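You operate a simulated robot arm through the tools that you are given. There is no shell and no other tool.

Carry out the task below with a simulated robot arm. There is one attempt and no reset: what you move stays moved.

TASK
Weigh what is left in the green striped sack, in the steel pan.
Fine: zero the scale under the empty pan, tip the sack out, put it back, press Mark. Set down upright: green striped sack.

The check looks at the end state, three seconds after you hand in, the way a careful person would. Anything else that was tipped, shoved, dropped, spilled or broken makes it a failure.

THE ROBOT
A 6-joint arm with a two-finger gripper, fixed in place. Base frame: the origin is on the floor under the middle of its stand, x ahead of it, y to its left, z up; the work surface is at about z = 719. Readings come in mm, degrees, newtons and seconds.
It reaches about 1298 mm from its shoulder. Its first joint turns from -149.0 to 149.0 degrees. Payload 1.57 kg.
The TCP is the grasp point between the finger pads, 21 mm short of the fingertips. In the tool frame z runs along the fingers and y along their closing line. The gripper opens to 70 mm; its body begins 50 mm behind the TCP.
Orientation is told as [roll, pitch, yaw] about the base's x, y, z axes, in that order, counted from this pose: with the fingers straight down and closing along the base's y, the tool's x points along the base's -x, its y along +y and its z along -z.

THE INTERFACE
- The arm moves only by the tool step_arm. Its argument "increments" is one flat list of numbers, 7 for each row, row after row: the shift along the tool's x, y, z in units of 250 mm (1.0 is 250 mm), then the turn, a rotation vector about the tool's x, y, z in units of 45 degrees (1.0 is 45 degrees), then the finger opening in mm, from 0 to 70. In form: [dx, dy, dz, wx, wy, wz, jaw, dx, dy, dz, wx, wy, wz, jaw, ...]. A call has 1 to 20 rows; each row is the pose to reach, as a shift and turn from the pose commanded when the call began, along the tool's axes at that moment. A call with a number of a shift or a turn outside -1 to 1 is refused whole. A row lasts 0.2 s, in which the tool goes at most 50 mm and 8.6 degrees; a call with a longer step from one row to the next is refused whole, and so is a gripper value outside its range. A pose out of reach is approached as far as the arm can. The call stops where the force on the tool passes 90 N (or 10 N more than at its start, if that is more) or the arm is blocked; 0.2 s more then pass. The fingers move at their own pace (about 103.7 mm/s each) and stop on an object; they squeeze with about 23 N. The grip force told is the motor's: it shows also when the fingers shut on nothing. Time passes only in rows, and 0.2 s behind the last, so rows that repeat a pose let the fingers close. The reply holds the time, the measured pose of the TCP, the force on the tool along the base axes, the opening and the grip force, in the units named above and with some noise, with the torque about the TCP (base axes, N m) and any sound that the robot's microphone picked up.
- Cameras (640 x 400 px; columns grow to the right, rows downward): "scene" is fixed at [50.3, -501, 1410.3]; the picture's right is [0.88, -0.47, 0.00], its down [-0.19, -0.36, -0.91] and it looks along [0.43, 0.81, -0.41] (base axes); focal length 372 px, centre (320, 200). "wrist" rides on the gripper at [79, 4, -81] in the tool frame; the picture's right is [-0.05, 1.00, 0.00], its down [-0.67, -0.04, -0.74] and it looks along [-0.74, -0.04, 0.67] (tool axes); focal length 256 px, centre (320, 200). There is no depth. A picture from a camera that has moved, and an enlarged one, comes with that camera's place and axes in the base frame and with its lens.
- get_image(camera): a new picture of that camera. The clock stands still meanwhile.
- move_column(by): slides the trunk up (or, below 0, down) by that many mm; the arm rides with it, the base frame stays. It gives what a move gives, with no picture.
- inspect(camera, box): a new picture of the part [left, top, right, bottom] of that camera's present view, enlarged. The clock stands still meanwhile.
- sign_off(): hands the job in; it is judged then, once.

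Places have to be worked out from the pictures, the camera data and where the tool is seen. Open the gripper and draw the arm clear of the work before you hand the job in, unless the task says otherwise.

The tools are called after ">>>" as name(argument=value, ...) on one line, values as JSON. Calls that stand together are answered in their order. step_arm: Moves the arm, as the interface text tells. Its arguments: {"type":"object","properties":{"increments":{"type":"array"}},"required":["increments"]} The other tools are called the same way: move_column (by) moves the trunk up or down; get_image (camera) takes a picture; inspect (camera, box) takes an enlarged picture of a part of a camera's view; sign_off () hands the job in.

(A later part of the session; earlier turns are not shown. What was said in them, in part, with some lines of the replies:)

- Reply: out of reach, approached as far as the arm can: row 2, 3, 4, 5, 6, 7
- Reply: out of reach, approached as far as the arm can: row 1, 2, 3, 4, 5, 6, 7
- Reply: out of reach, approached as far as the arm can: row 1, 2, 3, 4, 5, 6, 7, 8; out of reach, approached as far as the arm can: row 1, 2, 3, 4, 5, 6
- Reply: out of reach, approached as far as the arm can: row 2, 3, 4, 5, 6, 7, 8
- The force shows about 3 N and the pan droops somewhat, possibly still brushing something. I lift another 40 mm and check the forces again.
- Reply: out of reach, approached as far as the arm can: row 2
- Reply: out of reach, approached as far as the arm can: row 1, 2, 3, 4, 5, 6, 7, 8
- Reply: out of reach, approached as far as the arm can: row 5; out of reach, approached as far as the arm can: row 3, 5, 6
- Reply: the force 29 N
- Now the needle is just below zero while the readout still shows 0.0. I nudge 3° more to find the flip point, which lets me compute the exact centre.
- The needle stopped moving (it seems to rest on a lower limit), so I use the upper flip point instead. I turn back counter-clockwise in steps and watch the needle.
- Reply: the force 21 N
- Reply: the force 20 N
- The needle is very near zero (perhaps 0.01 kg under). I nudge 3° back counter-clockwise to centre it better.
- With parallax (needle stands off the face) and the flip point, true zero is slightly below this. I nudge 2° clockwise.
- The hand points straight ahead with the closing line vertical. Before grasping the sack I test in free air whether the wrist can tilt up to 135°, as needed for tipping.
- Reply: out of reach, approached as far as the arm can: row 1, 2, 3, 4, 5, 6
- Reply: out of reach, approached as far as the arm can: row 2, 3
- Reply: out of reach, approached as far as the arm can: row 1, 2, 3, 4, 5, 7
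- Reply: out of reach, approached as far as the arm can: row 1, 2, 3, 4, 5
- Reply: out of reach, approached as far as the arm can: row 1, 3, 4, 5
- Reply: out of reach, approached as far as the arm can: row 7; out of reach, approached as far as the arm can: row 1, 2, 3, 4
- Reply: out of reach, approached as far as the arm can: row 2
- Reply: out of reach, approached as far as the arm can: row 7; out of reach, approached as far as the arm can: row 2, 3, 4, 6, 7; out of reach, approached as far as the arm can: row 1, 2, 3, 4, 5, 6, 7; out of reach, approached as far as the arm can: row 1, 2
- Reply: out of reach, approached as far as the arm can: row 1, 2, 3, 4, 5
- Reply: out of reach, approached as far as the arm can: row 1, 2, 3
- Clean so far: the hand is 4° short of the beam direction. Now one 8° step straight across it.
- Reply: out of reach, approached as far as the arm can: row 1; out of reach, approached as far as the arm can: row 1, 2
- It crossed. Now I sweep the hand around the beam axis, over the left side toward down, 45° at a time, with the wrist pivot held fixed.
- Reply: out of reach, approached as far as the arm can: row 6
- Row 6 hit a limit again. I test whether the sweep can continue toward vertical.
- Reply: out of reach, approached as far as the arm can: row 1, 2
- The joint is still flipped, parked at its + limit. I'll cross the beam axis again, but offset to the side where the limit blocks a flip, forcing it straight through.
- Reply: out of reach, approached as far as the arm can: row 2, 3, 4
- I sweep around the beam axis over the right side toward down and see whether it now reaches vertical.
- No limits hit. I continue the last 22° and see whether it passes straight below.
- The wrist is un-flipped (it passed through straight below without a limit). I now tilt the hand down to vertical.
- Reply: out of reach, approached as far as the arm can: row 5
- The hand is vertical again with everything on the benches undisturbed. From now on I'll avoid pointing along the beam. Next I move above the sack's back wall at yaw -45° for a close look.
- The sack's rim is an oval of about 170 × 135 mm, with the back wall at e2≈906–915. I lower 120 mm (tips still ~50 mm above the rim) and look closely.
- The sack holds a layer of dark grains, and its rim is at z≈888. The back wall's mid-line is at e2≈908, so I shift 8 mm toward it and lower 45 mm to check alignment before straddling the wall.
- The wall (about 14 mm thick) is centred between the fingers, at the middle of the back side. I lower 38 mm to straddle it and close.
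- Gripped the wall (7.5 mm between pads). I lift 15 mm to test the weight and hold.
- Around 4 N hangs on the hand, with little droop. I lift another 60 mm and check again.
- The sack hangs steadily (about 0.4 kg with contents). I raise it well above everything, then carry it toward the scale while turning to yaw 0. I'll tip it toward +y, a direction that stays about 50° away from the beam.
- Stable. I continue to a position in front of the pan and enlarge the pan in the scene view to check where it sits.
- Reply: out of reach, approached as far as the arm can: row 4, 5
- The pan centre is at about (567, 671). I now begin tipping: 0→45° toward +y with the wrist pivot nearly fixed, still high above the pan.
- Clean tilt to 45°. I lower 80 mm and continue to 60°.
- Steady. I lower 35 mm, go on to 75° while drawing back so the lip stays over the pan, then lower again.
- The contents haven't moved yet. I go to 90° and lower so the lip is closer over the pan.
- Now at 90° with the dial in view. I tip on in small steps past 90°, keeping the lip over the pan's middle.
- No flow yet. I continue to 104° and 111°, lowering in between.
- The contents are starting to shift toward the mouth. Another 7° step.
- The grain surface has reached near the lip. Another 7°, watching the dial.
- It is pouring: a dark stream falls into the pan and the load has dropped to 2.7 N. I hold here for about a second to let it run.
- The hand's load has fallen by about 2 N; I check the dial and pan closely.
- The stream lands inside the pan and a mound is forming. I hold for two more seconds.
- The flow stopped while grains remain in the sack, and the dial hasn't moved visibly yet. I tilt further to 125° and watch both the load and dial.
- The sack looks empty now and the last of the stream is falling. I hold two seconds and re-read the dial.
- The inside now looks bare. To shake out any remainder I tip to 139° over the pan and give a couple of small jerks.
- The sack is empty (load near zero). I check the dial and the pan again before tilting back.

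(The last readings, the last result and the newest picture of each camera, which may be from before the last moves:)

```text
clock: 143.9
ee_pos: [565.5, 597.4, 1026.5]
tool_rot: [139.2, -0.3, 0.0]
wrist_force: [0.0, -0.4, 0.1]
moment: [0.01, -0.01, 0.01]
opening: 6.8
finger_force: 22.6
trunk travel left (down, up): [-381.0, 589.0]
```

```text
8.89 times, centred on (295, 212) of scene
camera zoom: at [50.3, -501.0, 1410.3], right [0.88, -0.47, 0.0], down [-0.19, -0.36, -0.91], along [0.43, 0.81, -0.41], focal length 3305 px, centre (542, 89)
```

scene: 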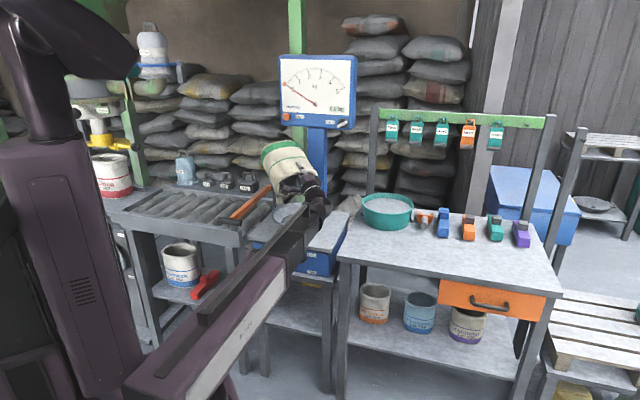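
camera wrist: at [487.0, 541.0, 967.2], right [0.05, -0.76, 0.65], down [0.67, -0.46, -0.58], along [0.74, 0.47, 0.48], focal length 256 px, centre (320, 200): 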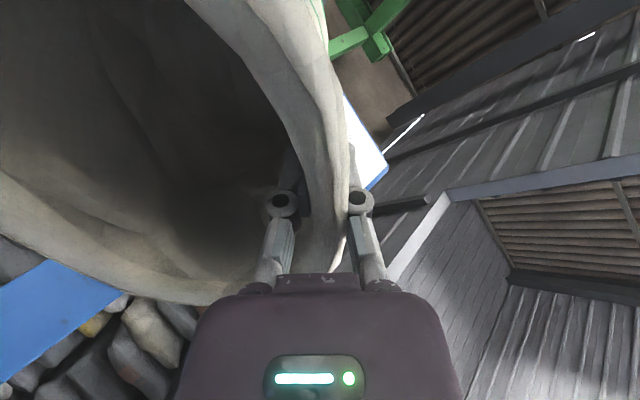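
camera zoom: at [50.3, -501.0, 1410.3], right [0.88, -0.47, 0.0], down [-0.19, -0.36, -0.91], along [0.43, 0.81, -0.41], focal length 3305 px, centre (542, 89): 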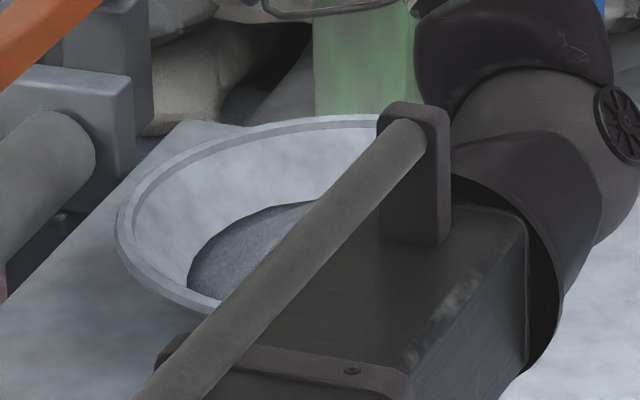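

The pan clearly holds the grains now, yet the dial still reads 0.0 — I'll look into that once the arm is out of the way. First I draw the sack back from the dial and raise it before tilting upright.

>>> step_arm(increments=[0, 0.0805, -0.07, 0, 0, 0, 0, 0, 0.161, -0.14, 0, 0, 0, 0, 0, 0.2415, -0.21, 0, 0, 0, 0])

>>> move_column(by=150)

>>> step_arm(increments=[0, -0.0735, -0.0036, 0.125, 0, 0, 0, 0, -0.1463, -0.0144, 0.25, 0, 0, 0, 0, -0.2177, -0.0323, 0.375, 0, 0, 0, 0, -0.287, -0.0571, 0.5, 0, 0, 0, 0, -0.3536, -0.0886, 0.625, 0, 0, 0, 0, -0.4167, -0.1264, 0.75, 0, 0, 0, 0, -0.4758, -0.1703, 0.875, 0, 0, 0, 0, -0.5303, -0.2197, 1, 0, 0, 0])

>>> get_image(camera="scene")

```text
clock: 144.7
ee_pos: [565.9, 514.7, 1025.1]
tool_rot: [139.2, -0.1, 0.0]
wrist_force: [0.4, 0.2, -1.0]
moment: [-0.02, -0.01, 0.03]
opening: 7.0
finger_force: 22.8
trunk travel left (down, up): [-381.0, 589.0]
```

```text
clock: 146.4
ee_pos: [565.1, 514.1, 1176.2]
tool_rot: [139.1, -0.3, -0.1]
wrist_force: [0.7, -0.3, -1.3]
moment: [-0.03, -0.02, 0.02]
opening: 6.8
finger_force: 22.9
trunk travel left (down, up): [-531.0, 439.0]
```

```text
clock: 148.2
ee_pos: [566.7, 579.6, 1049.6]
tool_rot: [93.8, -0.2, 0.0]
wrist_force: [0.0, -0.7, -1.5]
moment: [-0.04, -0.01, 0.02]
opening: 7.0
finger_force: 23.5
trunk travel left (down, up): [-531.0, 439.0]
```

```text
taken
```

scene: 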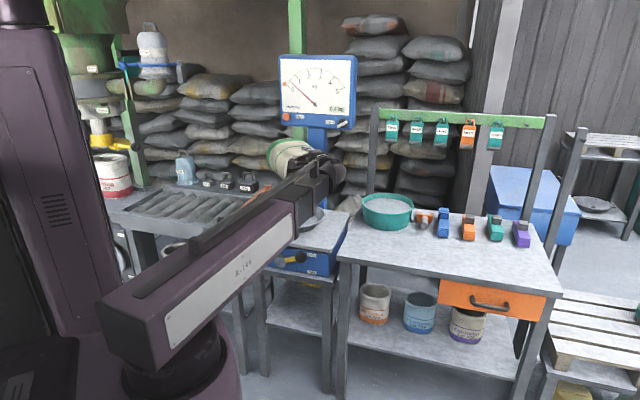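

Clean. I raise further and tilt back to upright.

>>> move_column(by=165)

>>> step_arm(increments=[0, -0.0735, -0.0036, 0.125, 0, 0, 0, 0, -0.1463, -0.0144, 0.25, 0, 0, 0, 0, -0.2177, -0.0323, 0.375, 0, 0, 0, 0, -0.287, -0.0571, 0.5, 0, 0, 0, 0, -0.3536, -0.0886, 0.625, 0, 0, 0, 0, -0.4167, -0.1264, 0.75, 0, 0, 0, 0, -0.4758, -0.1703, 0.875, 0, 0, 0, 0, -0.5303, -0.2197, 1, 0, 0, 0])

>>> step_arm(increments=[0, -0.0735, -0.0036, 0.125, 0, 0, 0, 0, -0.1463, -0.0144, 0.25, 0, 0, 0, 0, -0.2177, -0.0323, 0.375, 0, 0, 0, 0, -0.287, -0.0571, 0.5, 0, 0, 0, 0, -0.3536, -0.0886, 0.625, 0, 0, 0, 0, -0.4167, -0.1264, 0.75, 0, 0, 0, 0, -0.4758, -0.1703, 0.875, 0, 0, 0, 0, -0.5303, -0.2197, 1, 0, 0, 0])

>>> get_image(camera="scene")

>>> inspect(camera="scene", box=[240, 190, 360, 290])

```text
clock: 150.1
ee_pos: [566.5, 580.1, 1213.7]
tool_rot: [94.0, -0.2, 0.0]
wrist_force: [-0.8, 0.2, -1.4]
moment: [-0.05, 0.01, -0.01]
opening: 6.9
finger_force: 23.2
trunk travel left (down, up): [-696.0, 274.0]
```

```text
clock: 151.9
ee_pos: [567.9, 533.1, 1078.5]
tool_rot: [48.9, -0.2, 0.0]
wrist_force: [-0.6, 0.4, -0.8]
moment: [0.0, 0.0, 0.0]
opening: 6.6
finger_force: 23.3
trunk travel left (down, up): [-696.0, 274.0]
```

```text
clock: 153.7
ee_pos: [569.6, 407.2, 1015.1]
tool_rot: [3.9, -0.2, 0.0]
wrist_force: [-0.5, -0.1, -0.5]
moment: [0.01, -0.01, 0.02]
opening: 6.6
finger_force: 22.7
trunk travel left (down, up): [-696.0, 274.0]
```

```text
taken
```

scene: 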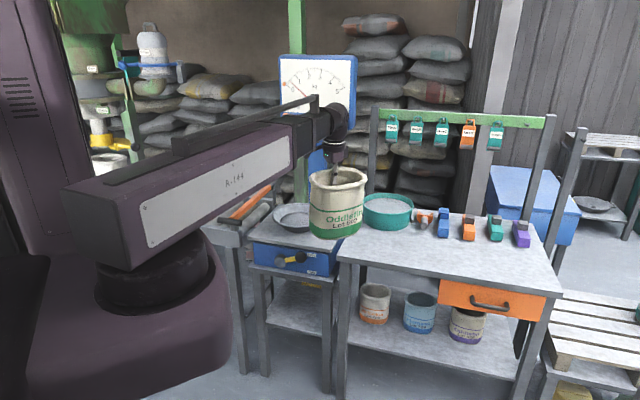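

```text
4.00 times, centred on (300, 240) of scene
camera zoom: at [50.3, -501.0, 1410.3], right [0.88, -0.47, 0.0], down [-0.19, -0.36, -0.91], along [0.43, 0.81, -0.41], focal length 1487 px, centre (400, 40)
```

zoom: 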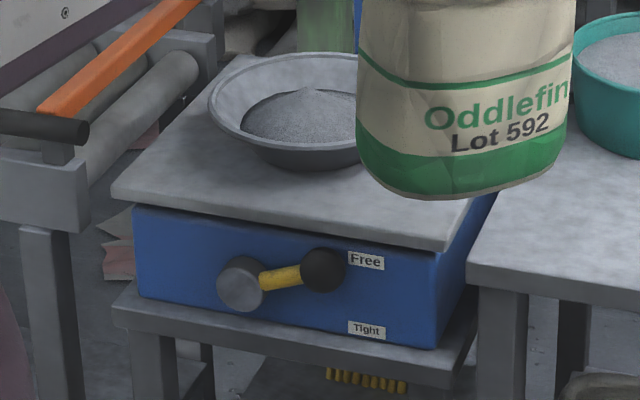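

The pan holds a neat mound with no visible spill, and the lever is still at "Free". I read the dial now.

>>> inspect(camera="scene", box=[275, 50, 365, 135])

>>> inspect(camera="scene", box=[255, 190, 325, 235])

>>> inspect(camera="scene", box=[280, 240, 330, 280])

```text
4.71 times, centred on (320, 92) of scene
camera zoom: at [50.3, -501.0, 1410.3], right [0.88, -0.47, 0.0], down [-0.19, -0.36, -0.91], along [0.43, 0.81, -0.41], focal length 1750 px, centre (320, 706)
```

zoom: 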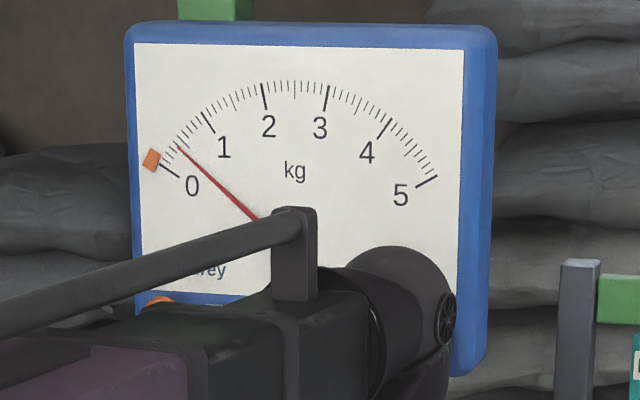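

```text
8.89 times, centred on (290, 212) of scene
camera zoom: at [50.3, -501.0, 1410.3], right [0.88, -0.47, 0.0], down [-0.19, -0.36, -0.91], along [0.43, 0.81, -0.41], focal length 3305 px, centre (587, 89)
```

zoom: 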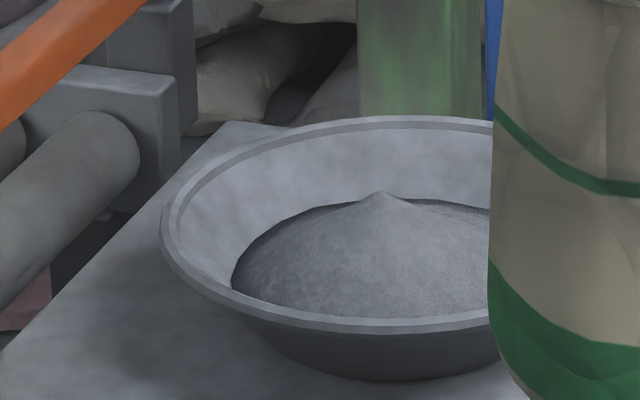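

```text
10.00 times, centred on (305, 260) of scene
camera zoom: at [50.3, -501.0, 1410.3], right [0.88, -0.47, 0.0], down [-0.19, -0.36, -0.91], along [0.43, 0.81, -0.41], focal length 3718 px, centre (470, -400)
```

zoom: 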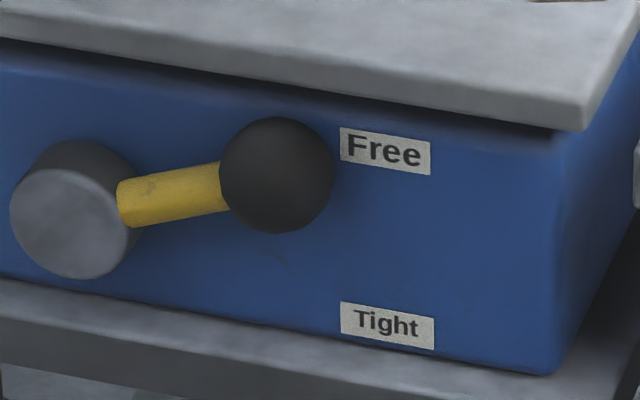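

The needle has now moved to about 0.4–0.5 kg, so the scale did register the contents. I level the sack and carry it back to its place on the bench, turning back to yaw -45°.

>>> step_arm(increments=[0, -0.0255, -0.0008, 0.0433, 0, 0, 0, 0, -0.051, -0.0017, 0.0867, 0, 0, 0])

>>> step_arm(increments=[-0.1, 0.004, 0, 0, 0, 0.083, 0, -0.2, 0.008, 0, 0, 0, 0.167, 0, -0.3, 0.0125, 0, 0, 0, 0.25, 0, -0.4, 0.017, 0, 0, 0, 0.333, 0, -0.5, 0.021, 0, 0, 0, 0.417, 0, -0.6, 0.025, 0, 0, 0, 0.5, 0])

>>> get_image(camera="scene")

```text
clock: 154.3
ee_pos: [569.5, 393.5, 1014.5]
tool_rot: [0.0, -0.3, 0.1]
wrist_force: [-0.4, -0.7, -0.6]
moment: [0.04, -0.01, -0.01]
opening: 6.6
finger_force: 22.8
trunk travel left (down, up): [-696.0, 274.0]
```

```text
clock: 155.7
ee_pos: [718.9, 399.7, 1014.3]
tool_rot: [0.2, -0.2, -22.6]
wrist_force: [0.0, 1.1, -0.7]
moment: [0.05, -0.03, -0.01]
opening: 6.9
finger_force: 22.8
trunk travel left (down, up): [-696.0, 274.0]
```

```text
taken
```

scene: 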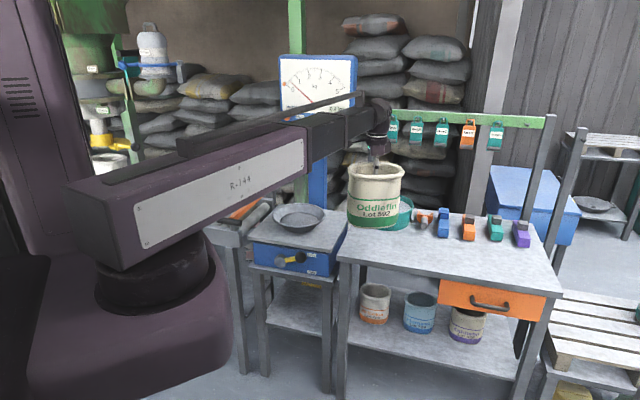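

>>> step_arm(increments=[-0.083, 0.049, 0, 0, 0, 0.083, 0, -0.166, 0.098, 0, 0, 0, 0.166, 0, -0.249, 0.147, 0, 0, 0, 0.249, 0, -0.332, 0.195, 0, 0, 0, 0.332, 0, -0.415, 0.244, 0, 0, 0, 0.415, 0, -0.498, 0.293, 0, 0, 0, 0.498, 0])

>>> get_image(camera="wrist")

>>> inspect(camera="scene", box=[275, 50, 365, 135])

>>> inspect(camera="scene", box=[340, 120, 460, 260])

```text
clock: 157.1
ee_pos: [861.0, 417.9, 1014.1]
tool_rot: [0.2, -0.2, -44.9]
wrist_force: [-0.6, 0.7, -1.1]
moment: [0.03, -0.01, -0.03]
opening: 7.1
finger_force: 23.4
trunk travel left (down, up): [-696.0, 274.0]
```

```text
taken
camera wrist: at [809.0, 477.1, 1095.0], right [0.74, 0.67, 0.0], down [0.44, -0.5, 0.75], along [0.5, -0.55, -0.67], focal length 256 px, centre (320, 200)
```

wrist: 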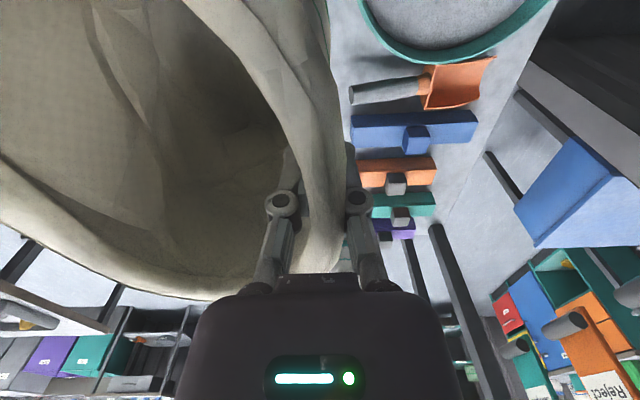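

```text
4.71 times, centred on (320, 92) of scene
camera zoom: at [50.3, -501.0, 1410.3], right [0.88, -0.47, 0.0], down [-0.19, -0.36, -0.91], along [0.43, 0.81, -0.41], focal length 1750 px, centre (320, 706)
```

zoom: 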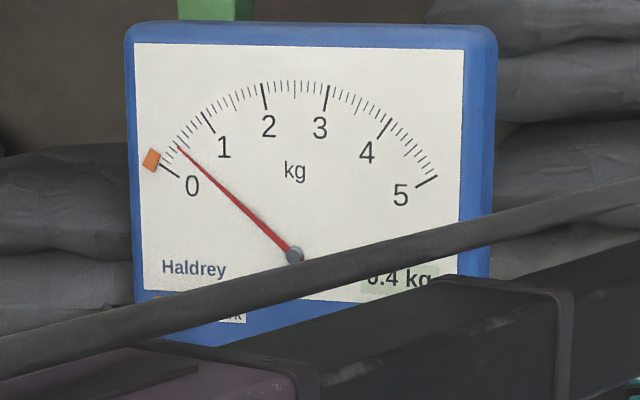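

```text
2.86 times, centred on (400, 190) of scene
camera zoom: at [50.3, -501.0, 1410.3], right [0.88, -0.47, 0.0], down [-0.19, -0.36, -0.91], along [0.43, 0.81, -0.41], focal length 1062 px, centre (91, 229)
```

zoom: 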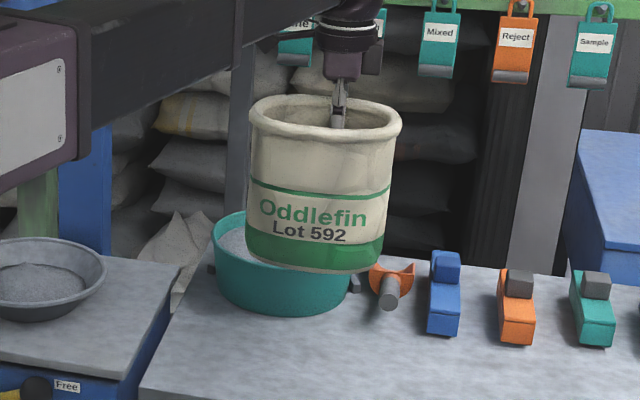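

The dial reads 0.4 kg. The empty sack hangs upright above its original spot, so I lower it toward the bench.

>>> move_column(by=-135)

>>> inspect(camera="scene", box=[340, 150, 460, 270])

>>> get_image(camera="wrist")

```text
clock: 158.7
ee_pos: [861.5, 417.6, 880.3]
tool_rot: [0.4, 0.0, -44.9]
wrist_force: [0.4, 0.4, -0.7]
moment: [0.06, -0.01, 0.05]
opening: 6.6
finger_force: 22.8
trunk travel left (down, up): [-561.0, 409.0]
```

```text
3.33 times, centred on (400, 210) of scene
camera zoom: at [50.3, -501.0, 1410.3], right [0.88, -0.47, 0.0], down [-0.19, -0.36, -0.91], along [0.43, 0.81, -0.41], focal length 1239 px, centre (53, 167)
```

zoom: 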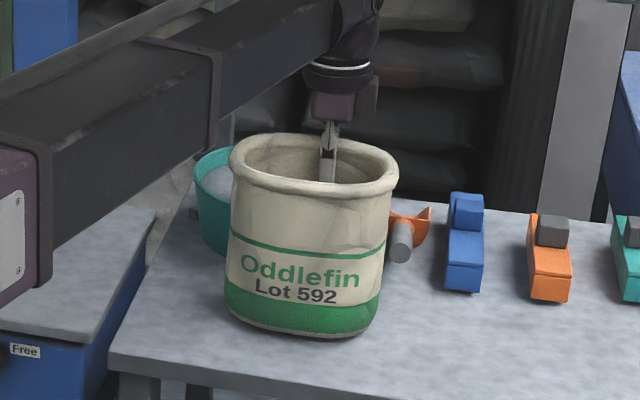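

```text
taken
camera wrist: at [808.0, 476.8, 960.4], right [0.74, 0.67, 0.0], down [0.44, -0.5, 0.75], along [0.5, -0.55, -0.67], focal length 256 px, centre (320, 200)
```

wrist: 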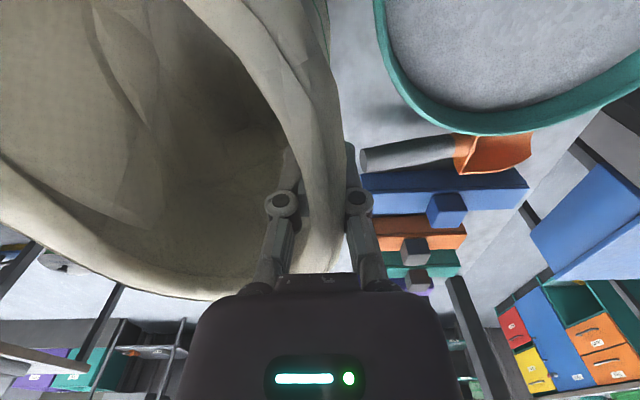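

Nearly down. I lower in small steps until contact shows.

>>> move_column(by=-6)

>>> move_column(by=-3)

>>> move_column(by=-2)

```text
clock: 159.3
ee_pos: [860.6, 418.3, 873.5]
tool_rot: [0.3, -0.2, -44.8]
wrist_force: [-0.3, -0.2, -0.4]
moment: [0.01, -0.02, 0.0]
opening: 6.9
finger_force: 23.1
trunk travel left (down, up): [-555.0, 415.0]
```

```text
clock: 159.8
ee_pos: [860.4, 418.9, 872.0]
tool_rot: [0.3, -0.2, -45.0]
wrist_force: [1.0, 1.9, 4.4]
moment: [-0.15, -0.24, 0.06]
opening: 6.2
finger_force: 23.8
trunk travel left (down, up): [-552.0, 418.0]
```

```text
clock: 160.3
ee_pos: [859.5, 418.5, 871.6]
tool_rot: [0.4, -0.1, -44.9]
wrist_force: [5.6, 4.2, 22.7]
moment: [0.06, -0.09, 0.04]
opening: 6.5
finger_force: 23.3
trunk travel left (down, up): [-550.0, 420.0]
```

Contact is firm (22 N); I ease up 2 mm and open the fingers.

>>> move_column(by=2)

>>> step_arm(increments=[0, 0, 0, 0, 0, 0, 15, 0, 0, 0, 0, 0, 0, 30, 0, 0, 0, 0, 0, 0, 50, 0, 0, 0, 0, 0, 0, 50])

>>> get_image(camera="wrist")

>>> inspect(camera="scene", box=[340, 150, 460, 270])

```text
clock: 160.8
ee_pos: [860.1, 417.9, 870.8]
tool_rot: [0.2, -0.1, -45.0]
wrist_force: [-0.8, 1.0, 3.3]
moment: [0.0, 0.0, -0.01]
opening: 6.6
finger_force: 23.0
trunk travel left (down, up): [-552.0, 418.0]
```

```text
clock: 161.8
ee_pos: [860.4, 418.6, 871.7]
tool_rot: [0.2, 0.0, -45.0]
wrist_force: [0.1, -0.4, -0.2]
moment: [-0.01, -0.04, 0.02]
opening: 50.4
finger_force: 0.2
trunk travel left (down, up): [-552.0, 418.0]
```

```text
taken
camera wrist: at [808.0, 476.9, 951.3], right [0.74, 0.67, 0.0], down [0.44, -0.5, 0.75], along [0.5, -0.55, -0.67], focal length 256 px, centre (320, 200)
```

wrist: 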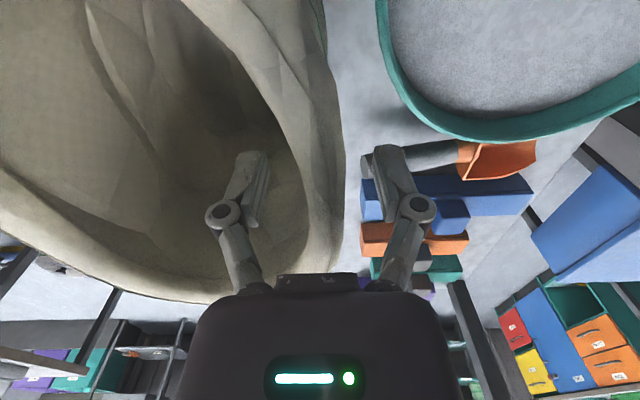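

```text
3.33 times, centred on (400, 210) of scene
camera zoom: at [50.3, -501.0, 1410.3], right [0.88, -0.47, 0.0], down [-0.19, -0.36, -0.91], along [0.43, 0.81, -0.41], focal length 1239 px, centre (53, 167)
```

zoom: 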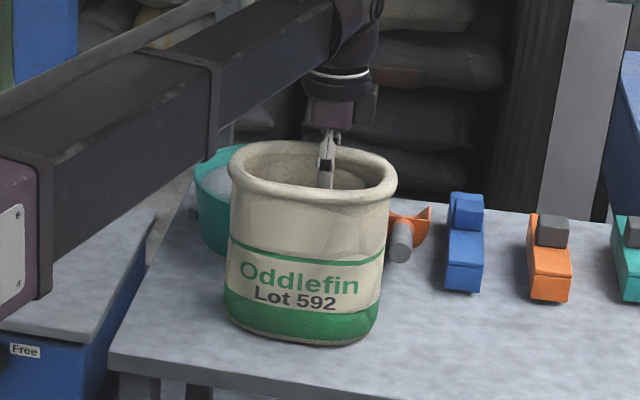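

The sack stands upright on its spot. I raise the hand straight out of it.

>>> move_column(by=60)

>>> move_column(by=160)

>>> get_image(camera="scene")

>>> get_image(camera="wrist")

>>> inspect(camera="scene", box=[340, 150, 460, 270])

```text
clock: 162.8
ee_pos: [861.1, 418.6, 931.9]
tool_rot: [0.2, -0.1, -44.9]
wrist_force: [0.7, -0.5, -0.1]
moment: [0.03, 0.01, -0.01]
opening: 50.1
finger_force: 0.1
trunk travel left (down, up): [-612.0, 358.0]
```

```text
clock: 164.7
ee_pos: [861.4, 418.8, 1089.8]
tool_rot: [0.2, -0.1, -44.9]
wrist_force: [-0.3, -0.5, -0.1]
moment: [0.01, -0.03, -0.02]
opening: 49.8
finger_force: 0.1
trunk travel left (down, up): [-772.0, 198.0]
```

```text
taken
```

scene: 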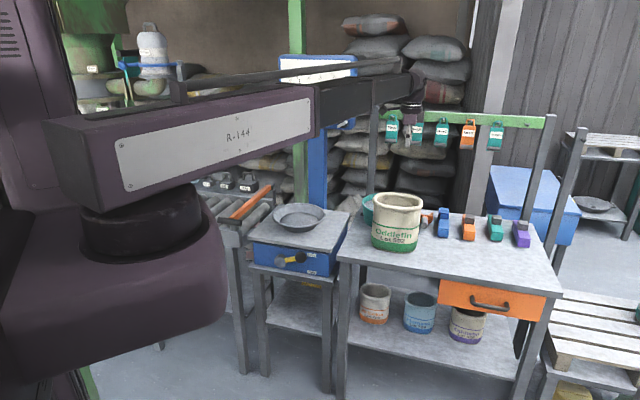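

```text
taken
camera wrist: at [808.1, 476.9, 1171.2], right [0.74, 0.67, 0.0], down [0.44, -0.5, 0.75], along [0.5, -0.55, -0.67], focal length 256 px, centre (320, 200)
```

wrist: 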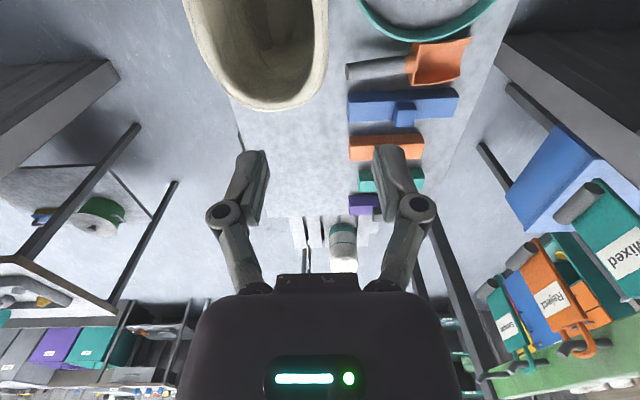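

```text
3.33 times, centred on (400, 210) of scene
camera zoom: at [50.3, -501.0, 1410.3], right [0.88, -0.47, 0.0], down [-0.19, -0.36, -0.91], along [0.43, 0.81, -0.41], focal length 1239 px, centre (53, 167)
```

zoom: 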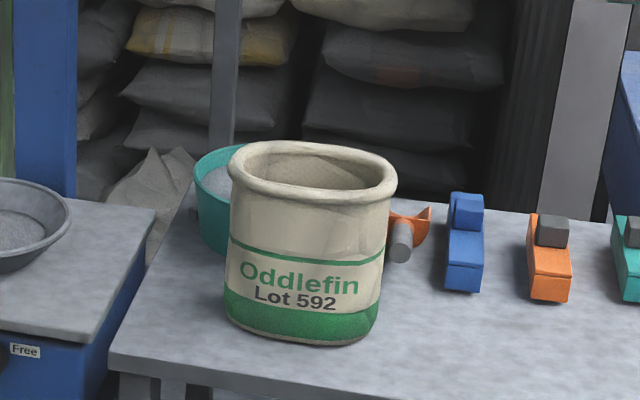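

The sack is back upright where it was, and the clips are untouched. Next is Mark, at about (614, 857, 1106). I close the fingers and move over in front of the dial's left side, keeping well back from the face.

>>> step_arm(increments=[0.121, -0.026, 0, 0, 0, 0, 30, 0.243, -0.053, 0, 0, 0, 0, 15, 0.364, -0.079, 0, 0, 0, 0, 0, 0.485, -0.105, 0, 0, 0, 0, 0, 0.606, -0.131, 0, 0, 0, 0, 0, 0.728, -0.158, 0, 0, 0, 0, 0, 0.849, -0.184, 0, 0, 0, 0, 0, 0.97, -0.21, 0, 0, 0, 0, 0])

>>> step_arm(increments=[0.121, -0.026, 0, 0, 0, 0, 0, 0.243, -0.053, 0, 0, 0, 0, 0, 0.364, -0.079, 0, 0, 0, 0, 0, 0.485, -0.105, 0, 0, 0, 0, 0, 0.606, -0.131, 0, 0, 0, 0, 0, 0.728, -0.158, 0, 0, 0, 0, 0, 0.849, -0.184, 0, 0, 0, 0, 0, 0.97, -0.21, 0, 0, 0, 0, 0])

>>> step_arm(increments=[0, 0.0735, -0.0036, -0.125, 0, 0, 0, 0, 0.1463, -0.0144, -0.25, 0, 0, 0, 0, 0.2177, -0.0323, -0.375, 0, 0, 0, 0, 0.287, -0.0571, -0.5, 0, 0, 0, 0, 0.3536, -0.0886, -0.625, 0, 0, 0, 0, 0.4167, -0.1264, -0.75, 0, 0, 0, 0, 0.4758, -0.1703, -0.875, 0, 0, 0, 0, 0.5303, -0.2197, -1, 0, 0, 0])

>>> get_image(camera="wrist")

>>> get_image(camera="scene")

```text
clock: 166.5
ee_pos: [650.5, 552.4, 1092.3]
tool_rot: [0.2, -0.1, -44.9]
wrist_force: [-0.7, 1.0, 0.5]
moment: [0.0, 0.02, 0.01]
opening: 0.0
finger_force: 22.8
trunk travel left (down, up): [-772.0, 198.0]
```

```text
clock: 168.3
ee_pos: [441.3, 688.0, 1089.8]
tool_rot: [0.4, 0.0, -44.9]
wrist_force: [0.3, 0.6, 0.1]
moment: [-0.01, 0.01, -0.07]
opening: 0.0
finger_force: 22.7
trunk travel left (down, up): [-772.0, 198.0]
```

```text
clock: 170.1
ee_pos: [536.2, 779.6, 1145.9]
tool_rot: [45.3, -0.2, -44.9]
wrist_force: [-0.3, 0.6, -0.1]
moment: [-0.01, -0.01, -0.01]
opening: 0.0
finger_force: 23.0
trunk travel left (down, up): [-772.0, 198.0]
```

```text
taken
camera wrist: at [441.7, 798.3, 1205.4], right [0.53, 0.46, 0.71], down [0.08, -0.86, 0.5], along [0.84, -0.21, -0.5], focal length 256 px, centre (320, 200)
```

wrist: 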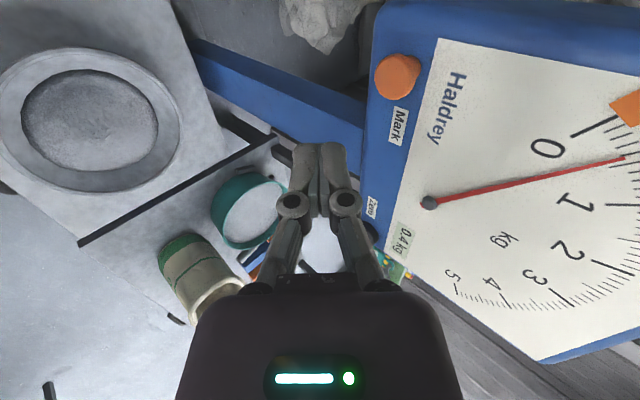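

```text
taken
```

scene: 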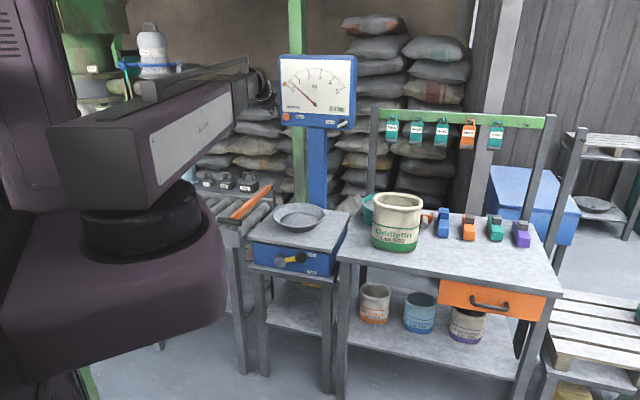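

Good view: the dial shows 0.4 kg steady. I zoom on the Mark button to locate it exactly.

>>> inspect(camera="wrist", box=[340, 30, 460, 150])

>>> inspect(camera="scene", box=[280, 75, 320, 105])

>>> inspect(camera="scene", box=[255, 190, 355, 260])

```text
3.33 times, centred on (400, 90) of wrist
camera zoom: at [441.7, 798.3, 1205.4], right [0.53, 0.46, 0.71], down [0.08, -0.86, 0.5], along [0.84, -0.21, -0.5], focal length 853 px, centre (53, 567)
```

zoom: 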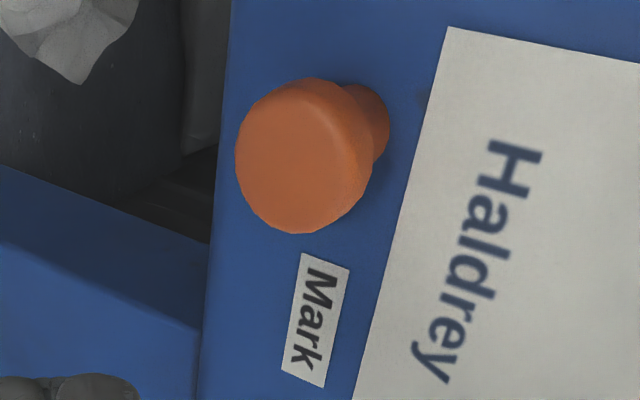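

```text
13.33 times, centred on (300, 90) of scene
camera zoom: at [50.3, -501.0, 1410.3], right [0.88, -0.47, 0.0], down [-0.19, -0.36, -0.91], along [0.43, 0.81, -0.41], focal length 4957 px, centre (587, 1667)
```

zoom: 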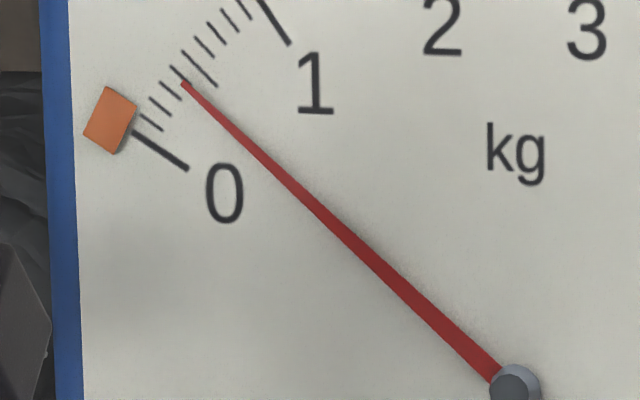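

```text
5.71 times, centred on (305, 225) of scene
camera zoom: at [50.3, -501.0, 1410.3], right [0.88, -0.47, 0.0], down [-0.19, -0.36, -0.91], along [0.43, 0.81, -0.41], focal length 2124 px, centre (406, 57)
```

zoom: 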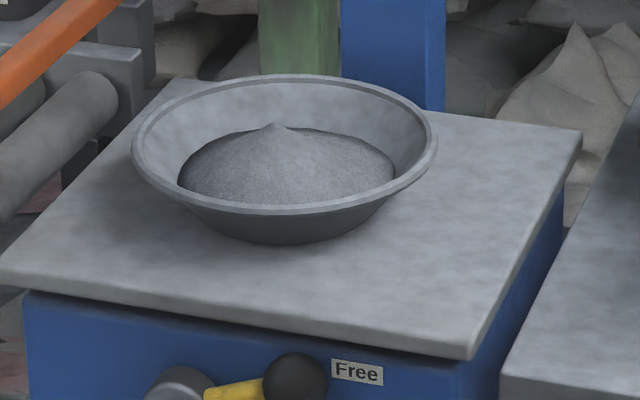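

The Mark cap's axis is at e1≈-174, z≈1109, with its front at about e2=1042. I lower the column to bring the fingertips level with it and approach to ~15 mm short.

>>> move_column(by=-33)

>>> step_arm(increments=[0.008, 0.066, 0.066, 0, 0, 0, 0, 0.008, 0.132, 0.132, 0, 0, 0, 0, 0.008, 0.198, 0.198, 0, 0, 0, 0])

>>> get_image(camera="wrist")

>>> inspect(camera="scene", box=[270, 60, 350, 135])

```text
clock: 170.8
ee_pos: [534.9, 780.9, 1112.7]
tool_rot: [45.3, -0.1, -44.9]
wrist_force: [0.3, -0.4, 0.5]
moment: [0.01, 0.0, 0.0]
opening: 0.0
finger_force: 23.5
trunk travel left (down, up): [-739.0, 231.0]
```

```text
clock: 171.7
ee_pos: [586.3, 832.5, 1111.8]
tool_rot: [45.2, -0.1, -44.9]
wrist_force: [0.9, 0.1, 0.0]
moment: [0.02, 0.01, -0.02]
opening: 0.0
finger_force: 22.6
trunk travel left (down, up): [-739.0, 231.0]
```

```text
taken
camera wrist: at [491.5, 850.1, 1172.0], right [0.53, 0.46, 0.71], down [0.08, -0.86, 0.5], along [0.84, -0.21, -0.5], focal length 256 px, centre (320, 200)
```

wrist: 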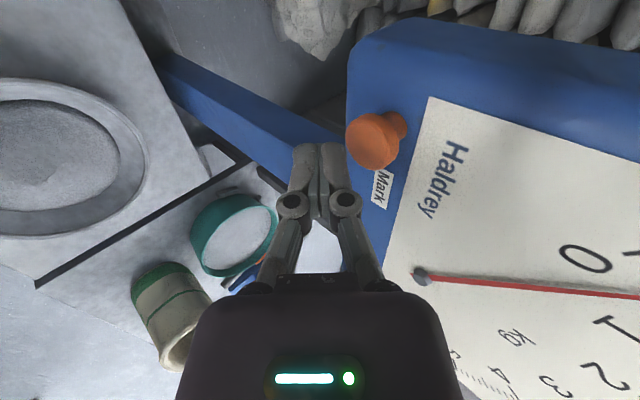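

```text
5.33 times, centred on (310, 98) of scene
camera zoom: at [50.3, -501.0, 1410.3], right [0.88, -0.47, 0.0], down [-0.19, -0.36, -0.91], along [0.43, 0.81, -0.41], focal length 1983 px, centre (373, 747)
```

zoom: 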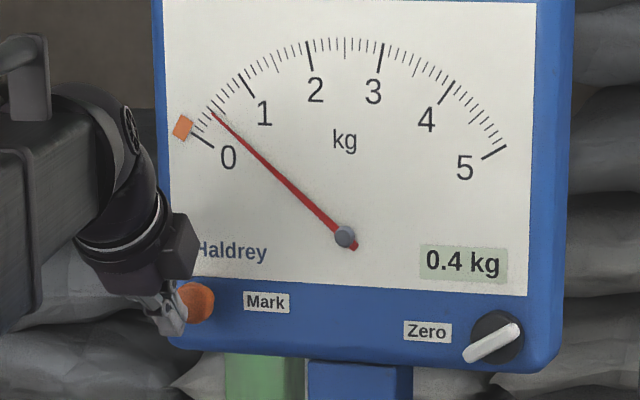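

The fingertips are about 14 mm from the cap and level with it. I advance in small steps until the button is pressed.

>>> step_arm(increments=[0, 0.017, 0.017, 0, 0, 0, 0, 0, 0.034, 0.034, 0, 0, 0, 0])

>>> step_arm(increments=[0, 0.0085, 0.0085, 0, 0, 0, 0, 0, 0.0141, 0.0141, 0, 0, 0, 0])

>>> inspect(camera="scene", box=[270, 60, 350, 135])

>>> inspect(camera="wrist", box=[250, 70, 450, 230])

```text
clock: 172.2
ee_pos: [592.7, 842.8, 1113.8]
tool_rot: [45.2, -0.1, -45.0]
wrist_force: [0.4, 0.0, 0.6]
moment: [0.0, 0.02, 0.0]
opening: 0.1
finger_force: 23.1
trunk travel left (down, up): [-739.0, 231.0]
```

```text
clock: 172.8
ee_pos: [595.5, 844.2, 1114.1]
tool_rot: [45.3, -0.1, -44.8]
wrist_force: [-0.4, -0.6, -0.6]
moment: [-0.01, 0.03, 0.02]
opening: 0.1
finger_force: 23.1
trunk travel left (down, up): [-739.0, 231.0]
```

```text
5.33 times, centred on (310, 98) of scene
camera zoom: at [50.3, -501.0, 1410.3], right [0.88, -0.47, 0.0], down [-0.19, -0.36, -0.91], along [0.43, 0.81, -0.41], focal length 1983 px, centre (373, 747)
```

zoom: 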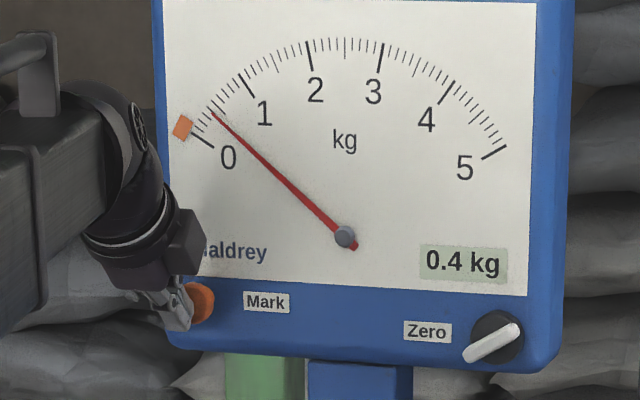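

```text
2.50 times, centred on (350, 150) of wrist
camera zoom: at [501.3, 861.5, 1172.4], right [0.53, 0.46, 0.71], down [0.08, -0.86, 0.5], along [0.84, -0.21, -0.5], focal length 640 px, centre (245, 325)
```

zoom: 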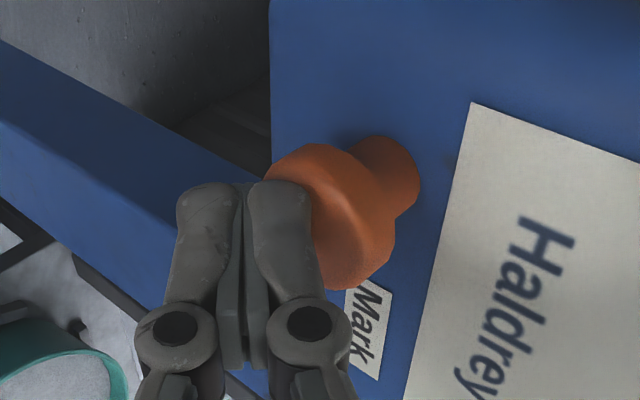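

Right at the cap. I press further in 4 mm steps.

>>> step_arm(increments=[0, 0.0057, 0.0057, 0, 0, 0, 0, 0, 0.0113, 0.0113, 0, 0, 0, 0])

>>> step_arm(increments=[0, 0.0057, 0.0057, 0, 0, 0, 0, 0, 0.0113, 0.0113, 0, 0, 0, 0])

>>> inspect(camera="scene", box=[270, 60, 350, 135])

```text
clock: 173.4
ee_pos: [597.4, 845.5, 1112.4]
tool_rot: [45.3, -0.1, -44.9]
wrist_force: [0.2, -0.2, -0.4]
moment: [0.01, 0.01, 0.01]
opening: 0.0
finger_force: 22.8
trunk travel left (down, up): [-739.0, 231.0]
```

```text
clock: 174.1
ee_pos: [601.1, 849.6, 1114.3]
tool_rot: [45.3, -0.1, -44.9]
wrist_force: [-1.9, -0.6, -0.8]
moment: [-0.04, 0.02, 0.03]
opening: 0.0
finger_force: 22.9
trunk travel left (down, up): [-739.0, 231.0]
```

```text
5.33 times, centred on (310, 98) of scene
camera zoom: at [50.3, -501.0, 1410.3], right [0.88, -0.47, 0.0], down [-0.19, -0.36, -0.91], along [0.43, 0.81, -0.41], focal length 1983 px, centre (373, 747)
```

zoom: 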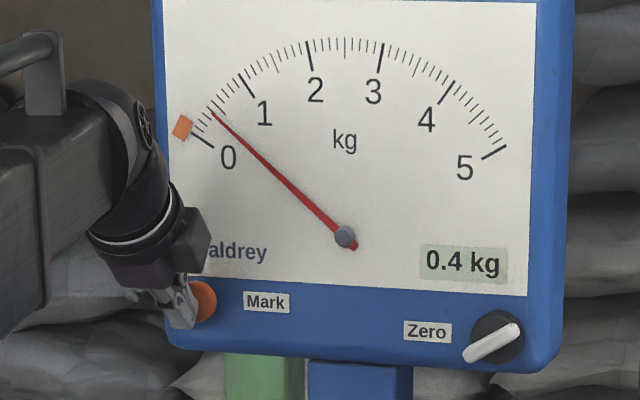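

Light contact starts (~2 N). I keep pressing.

>>> step_arm(increments=[0, 0.0057, 0.0057, 0, 0, 0, 0, 0, 0.0113, 0.0113, 0, 0, 0, 0])

>>> step_arm(increments=[0, 0.0057, 0.0057, 0, 0, 0, 0, 0, 0.0113, 0.0113, 0, 0, 0, 0])

>>> inspect(camera="scene", box=[270, 60, 350, 135])

>>> inspect(camera="wrist", box=[250, 70, 450, 230])

```text
clock: 174.7
ee_pos: [603.7, 851.0, 1113.5]
tool_rot: [45.3, -0.1, -45.0]
wrist_force: [-0.8, -2.7, 0.1]
moment: [0.01, 0.03, -0.03]
opening: 0.0
finger_force: 22.4
trunk travel left (down, up): [-739.0, 231.0]
heard: click
```

```text
clock: 175.2
ee_pos: [605.9, 852.3, 1113.4]
tool_rot: [45.3, 0.0, -44.8]
wrist_force: [-2.4, -3.1, -0.3]
moment: [0.0, 0.04, -0.02]
opening: 0.0
finger_force: 22.6
trunk travel left (down, up): [-739.0, 231.0]
```

```text
5.33 times, centred on (310, 98) of scene
camera zoom: at [50.3, -501.0, 1410.3], right [0.88, -0.47, 0.0], down [-0.19, -0.36, -0.91], along [0.43, 0.81, -0.41], focal length 1983 px, centre (373, 747)
```

zoom: 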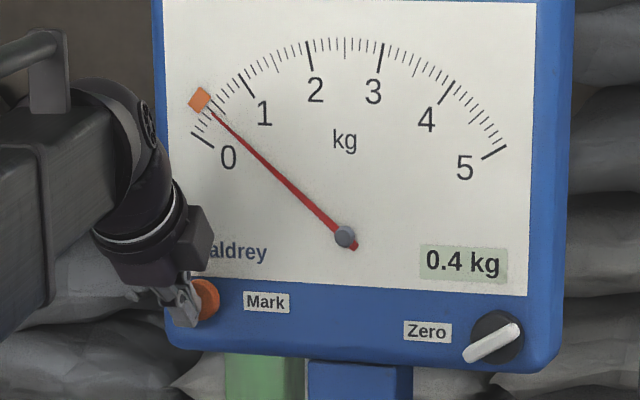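

```text
2.50 times, centred on (350, 150) of wrist
camera zoom: at [511.4, 871.3, 1172.6], right [0.53, 0.46, 0.71], down [0.08, -0.86, 0.5], along [0.84, -0.21, -0.5], focal length 640 px, centre (245, 325)
```

zoom: 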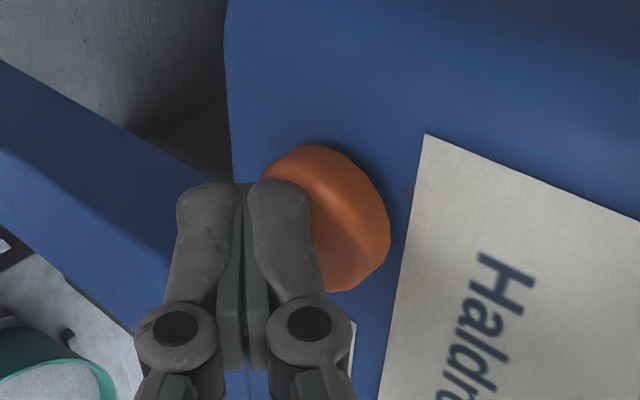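

A click, and the orange marker jumped to the needle at 0.4 kg. I back straight off the button.

>>> step_arm(increments=[0, -0.05, -0.05, 0, 0, 0, 0, 0, -0.13, -0.13, 0, 0, 0, 0, 0, -0.23, -0.23, 0, 0, 0, 0, 0, -0.34, -0.34, 0, 0, 0, 0])

>>> inspect(camera="scene", box=[280, 75, 320, 105])

>>> inspect(camera="scene", box=[270, 60, 350, 135])

```text
clock: 176.2
ee_pos: [519.7, 767.7, 1114.5]
tool_rot: [45.4, -0.2, -45.0]
wrist_force: [-0.2, -0.3, 0.0]
moment: [0.0, 0.01, -0.01]
opening: 0.1
finger_force: 23.4
trunk travel left (down, up): [-739.0, 231.0]
```

```text
13.33 times, centred on (300, 90) of scene
camera zoom: at [50.3, -501.0, 1410.3], right [0.88, -0.47, 0.0], down [-0.19, -0.36, -0.91], along [0.43, 0.81, -0.41], focal length 4957 px, centre (587, 1667)
```

zoom: 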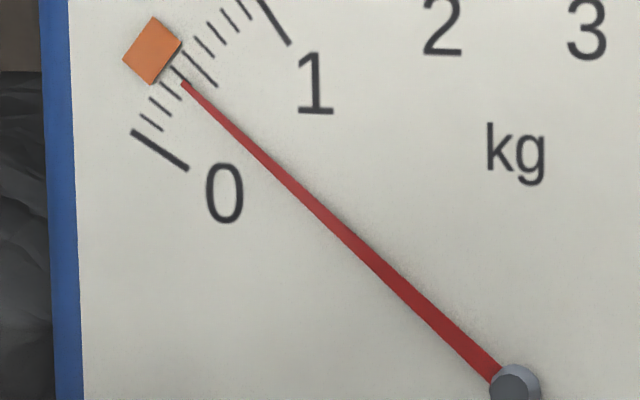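

```text
5.33 times, centred on (310, 98) of scene
camera zoom: at [50.3, -501.0, 1410.3], right [0.88, -0.47, 0.0], down [-0.19, -0.36, -0.91], along [0.43, 0.81, -0.41], focal length 1983 px, centre (373, 747)
```

zoom: 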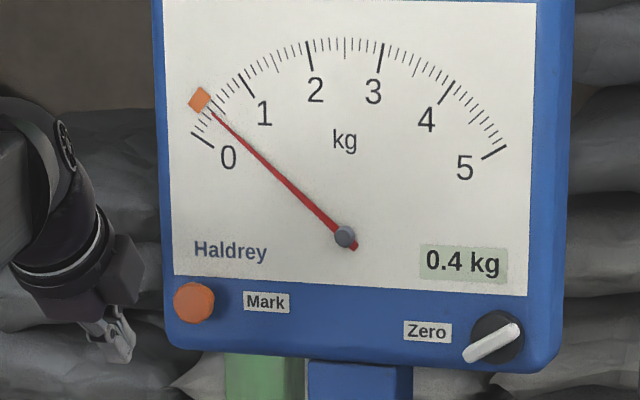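

The marker holds at the needle, and the readout shows 0.4 kg. I now level the hand, open the gripper and draw the arm up and away.

>>> step_arm(increments=[0, -0.0735, -0.0036, 0.125, 0, 0, 20, 0, -0.1463, -0.0144, 0.25, 0, 0, 40, 0, -0.2177, -0.0323, 0.375, 0, 0, 60, 0, -0.287, -0.0571, 0.5, 0, 0, 70, 0, -0.3536, -0.0886, 0.625, 0, 0, 70, 0, -0.4167, -0.1264, 0.75, 0, 0, 70, 0, -0.4758, -0.1703, 0.875, 0, 0, 70, 0, -0.5303, -0.2197, 1, 0, 0, 70])

>>> move_column(by=150)

>>> step_arm(increments=[-0.15, 0, 0, 0, 0, 0, 70, -0.3, 0, 0, 0, 0, 0, 70, -0.45, 0, 0, 0, 0, 0, 70, -0.6, 0, 0, 0, 0, 0, 70, -0.75, 0, 0, 0, 0, 0, 70, -0.9, 0, 0, 0, 0, 0, 70])

>>> get_image(camera="scene")

>>> get_image(camera="wrist")

```text
clock: 178.1
ee_pos: [428.5, 677.1, 1057.1]
tool_rot: [0.2, 0.0, -44.8]
wrist_force: [0.2, -0.7, -0.1]
moment: [-0.03, 0.01, 0.02]
opening: 70.1
finger_force: 0.1
trunk travel left (down, up): [-739.0, 231.0]
```

```text
clock: 179.8
ee_pos: [427.6, 677.4, 1208.7]
tool_rot: [0.3, -0.1, -44.8]
wrist_force: [0.4, 0.0, 0.1]
moment: [0.0, 0.02, 0.02]
opening: 70.2
finger_force: 0.0
trunk travel left (down, up): [-889.0, 81.0]
```

```text
clock: 181.2
ee_pos: [588.2, 514.6, 1207.5]
tool_rot: [0.2, 0.0, -45.0]
wrist_force: [0.7, -0.7, 0.3]
moment: [0.03, -0.01, 0.03]
opening: 69.7
finger_force: 0.0
trunk travel left (down, up): [-889.0, 81.0]
```

```text
taken
```

scene: 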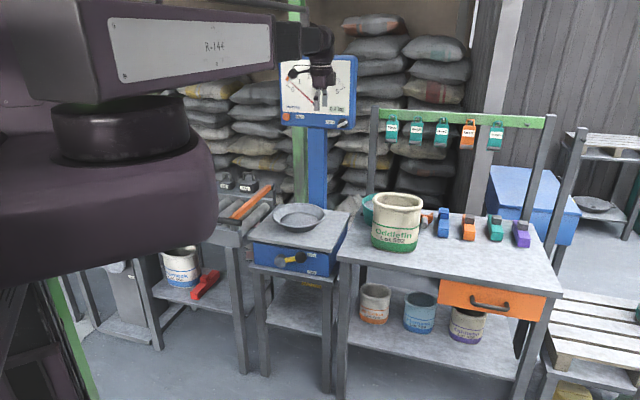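

```text
taken
camera wrist: at [536.6, 574.0, 1288.2], right [0.74, 0.67, 0.0], down [0.44, -0.5, 0.75], along [0.5, -0.55, -0.67], focal length 256 px, centre (320, 200)
```

wrist: 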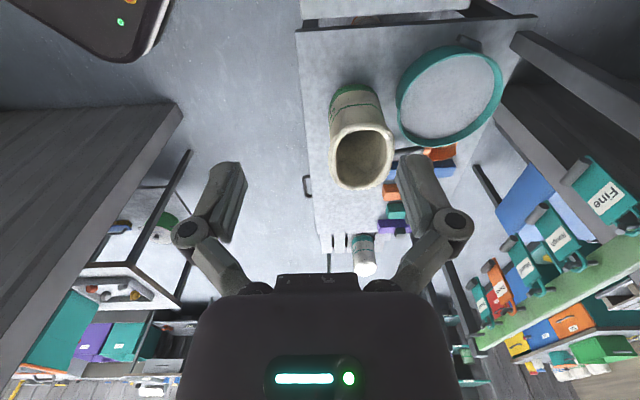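

The arm is high and clear. I move it further aside and do a final inspection of pan, sack and dial.

>>> step_arm(increments=[-0.14, -0.11, 0, 0, 0, 0, 70, -0.28, -0.22, 0, 0, 0, 0, 70, -0.42, -0.33, 0, 0, 0, 0, 70, -0.56, -0.44, 0, 0, 0, 0, 70, -0.7, -0.55, 0, 0, 0, 0, 70, -0.837, -0.656, 0, 0, 0, 0, 70])

>>> inspect(camera="scene", box=[275, 50, 365, 135])

>>> inspect(camera="scene", box=[230, 180, 370, 290])

>>> inspect(camera="scene", box=[340, 170, 560, 310])

>>> get_image(camera="scene")

```text
clock: 182.6
ee_pos: [618.6, 256.7, 1207.9]
tool_rot: [0.3, 0.0, -44.9]
wrist_force: [-0.1, 0.0, -0.2]
moment: [0.03, 0.0, 0.0]
opening: 70.0
finger_force: 0.1
trunk travel left (down, up): [-889.0, 81.0]
```

```text
4.71 times, centred on (320, 92) of scene
camera zoom: at [50.3, -501.0, 1410.3], right [0.88, -0.47, 0.0], down [-0.19, -0.36, -0.91], along [0.43, 0.81, -0.41], focal length 1750 px, centre (320, 706)
```

zoom: 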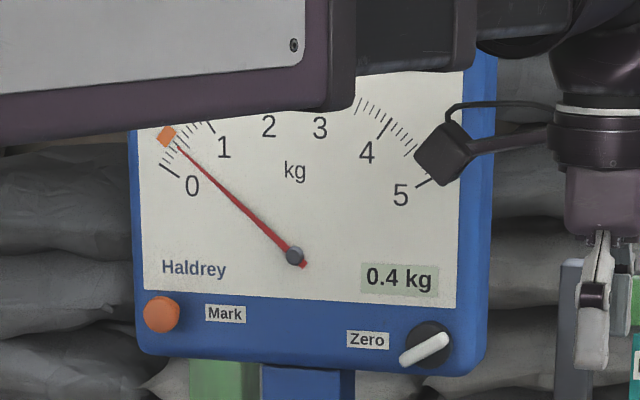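

```text
3.64 times, centred on (300, 235) of scene
camera zoom: at [50.3, -501.0, 1410.3], right [0.88, -0.47, 0.0], down [-0.19, -0.36, -0.91], along [0.43, 0.81, -0.41], focal length 1352 px, centre (393, 73)
```

zoom: 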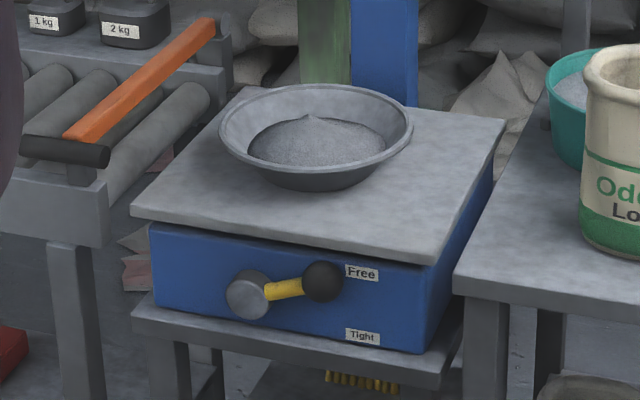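

```text
2.86 times, centred on (450, 240) of scene
camera zoom: at [50.3, -501.0, 1410.3], right [0.88, -0.47, 0.0], down [-0.19, -0.36, -0.91], along [0.43, 0.81, -0.41], focal length 1062 px, centre (-51, 86)
```

zoom: 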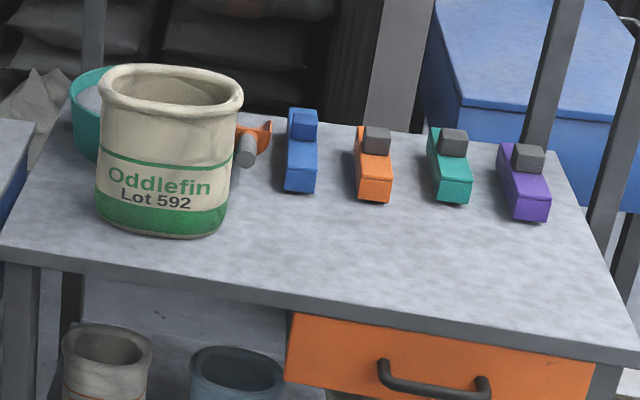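

```text
taken
```

scene: 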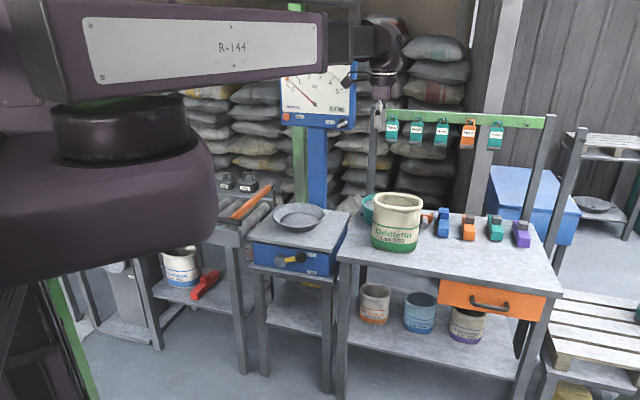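

Everything checks out:
- The pan with the grains is on the scale, which reads 0.4 kg, and the marker is at the needle.
- The sack stands upright and empty in its place.
- The clips, bowl and tags are undisturbed and I see no spill.
- The gripper is open and the arm is clear.

I hand the job in.

>>> sign_off()

```text
The job is handed in.
```

The contents of the green striped sack (Oddlefin, Lot 592) weigh 0.4 kg net. The needle sits at about 0.39–0.41 kg. I handed the job in with the following done:

- **Zeroing:** I put the steel pan on the scale and turned the Zero knob until it read 0.0 kg with the pan empty. The needle moves in small jumps, so the zero could be off by about 0.01–0.02 kg.
- **Tipping:** The sack was emptied into the pan, with no spill visible. The dial showed 0.0 kg throughout the pour and only moved to 0.4 kg after I pulled the sack back. I don't know why, but the reading stayed steady after that.
- **Sack:** It is back in its place on the bench, standing upright.
- **Mark:** I pressed it and heard the click, and the orange marker moved to the needle.

In the last pictures the clips, bowl, scoop and tags looked undisturbed. I left the gripper open and the arm clear of the work.
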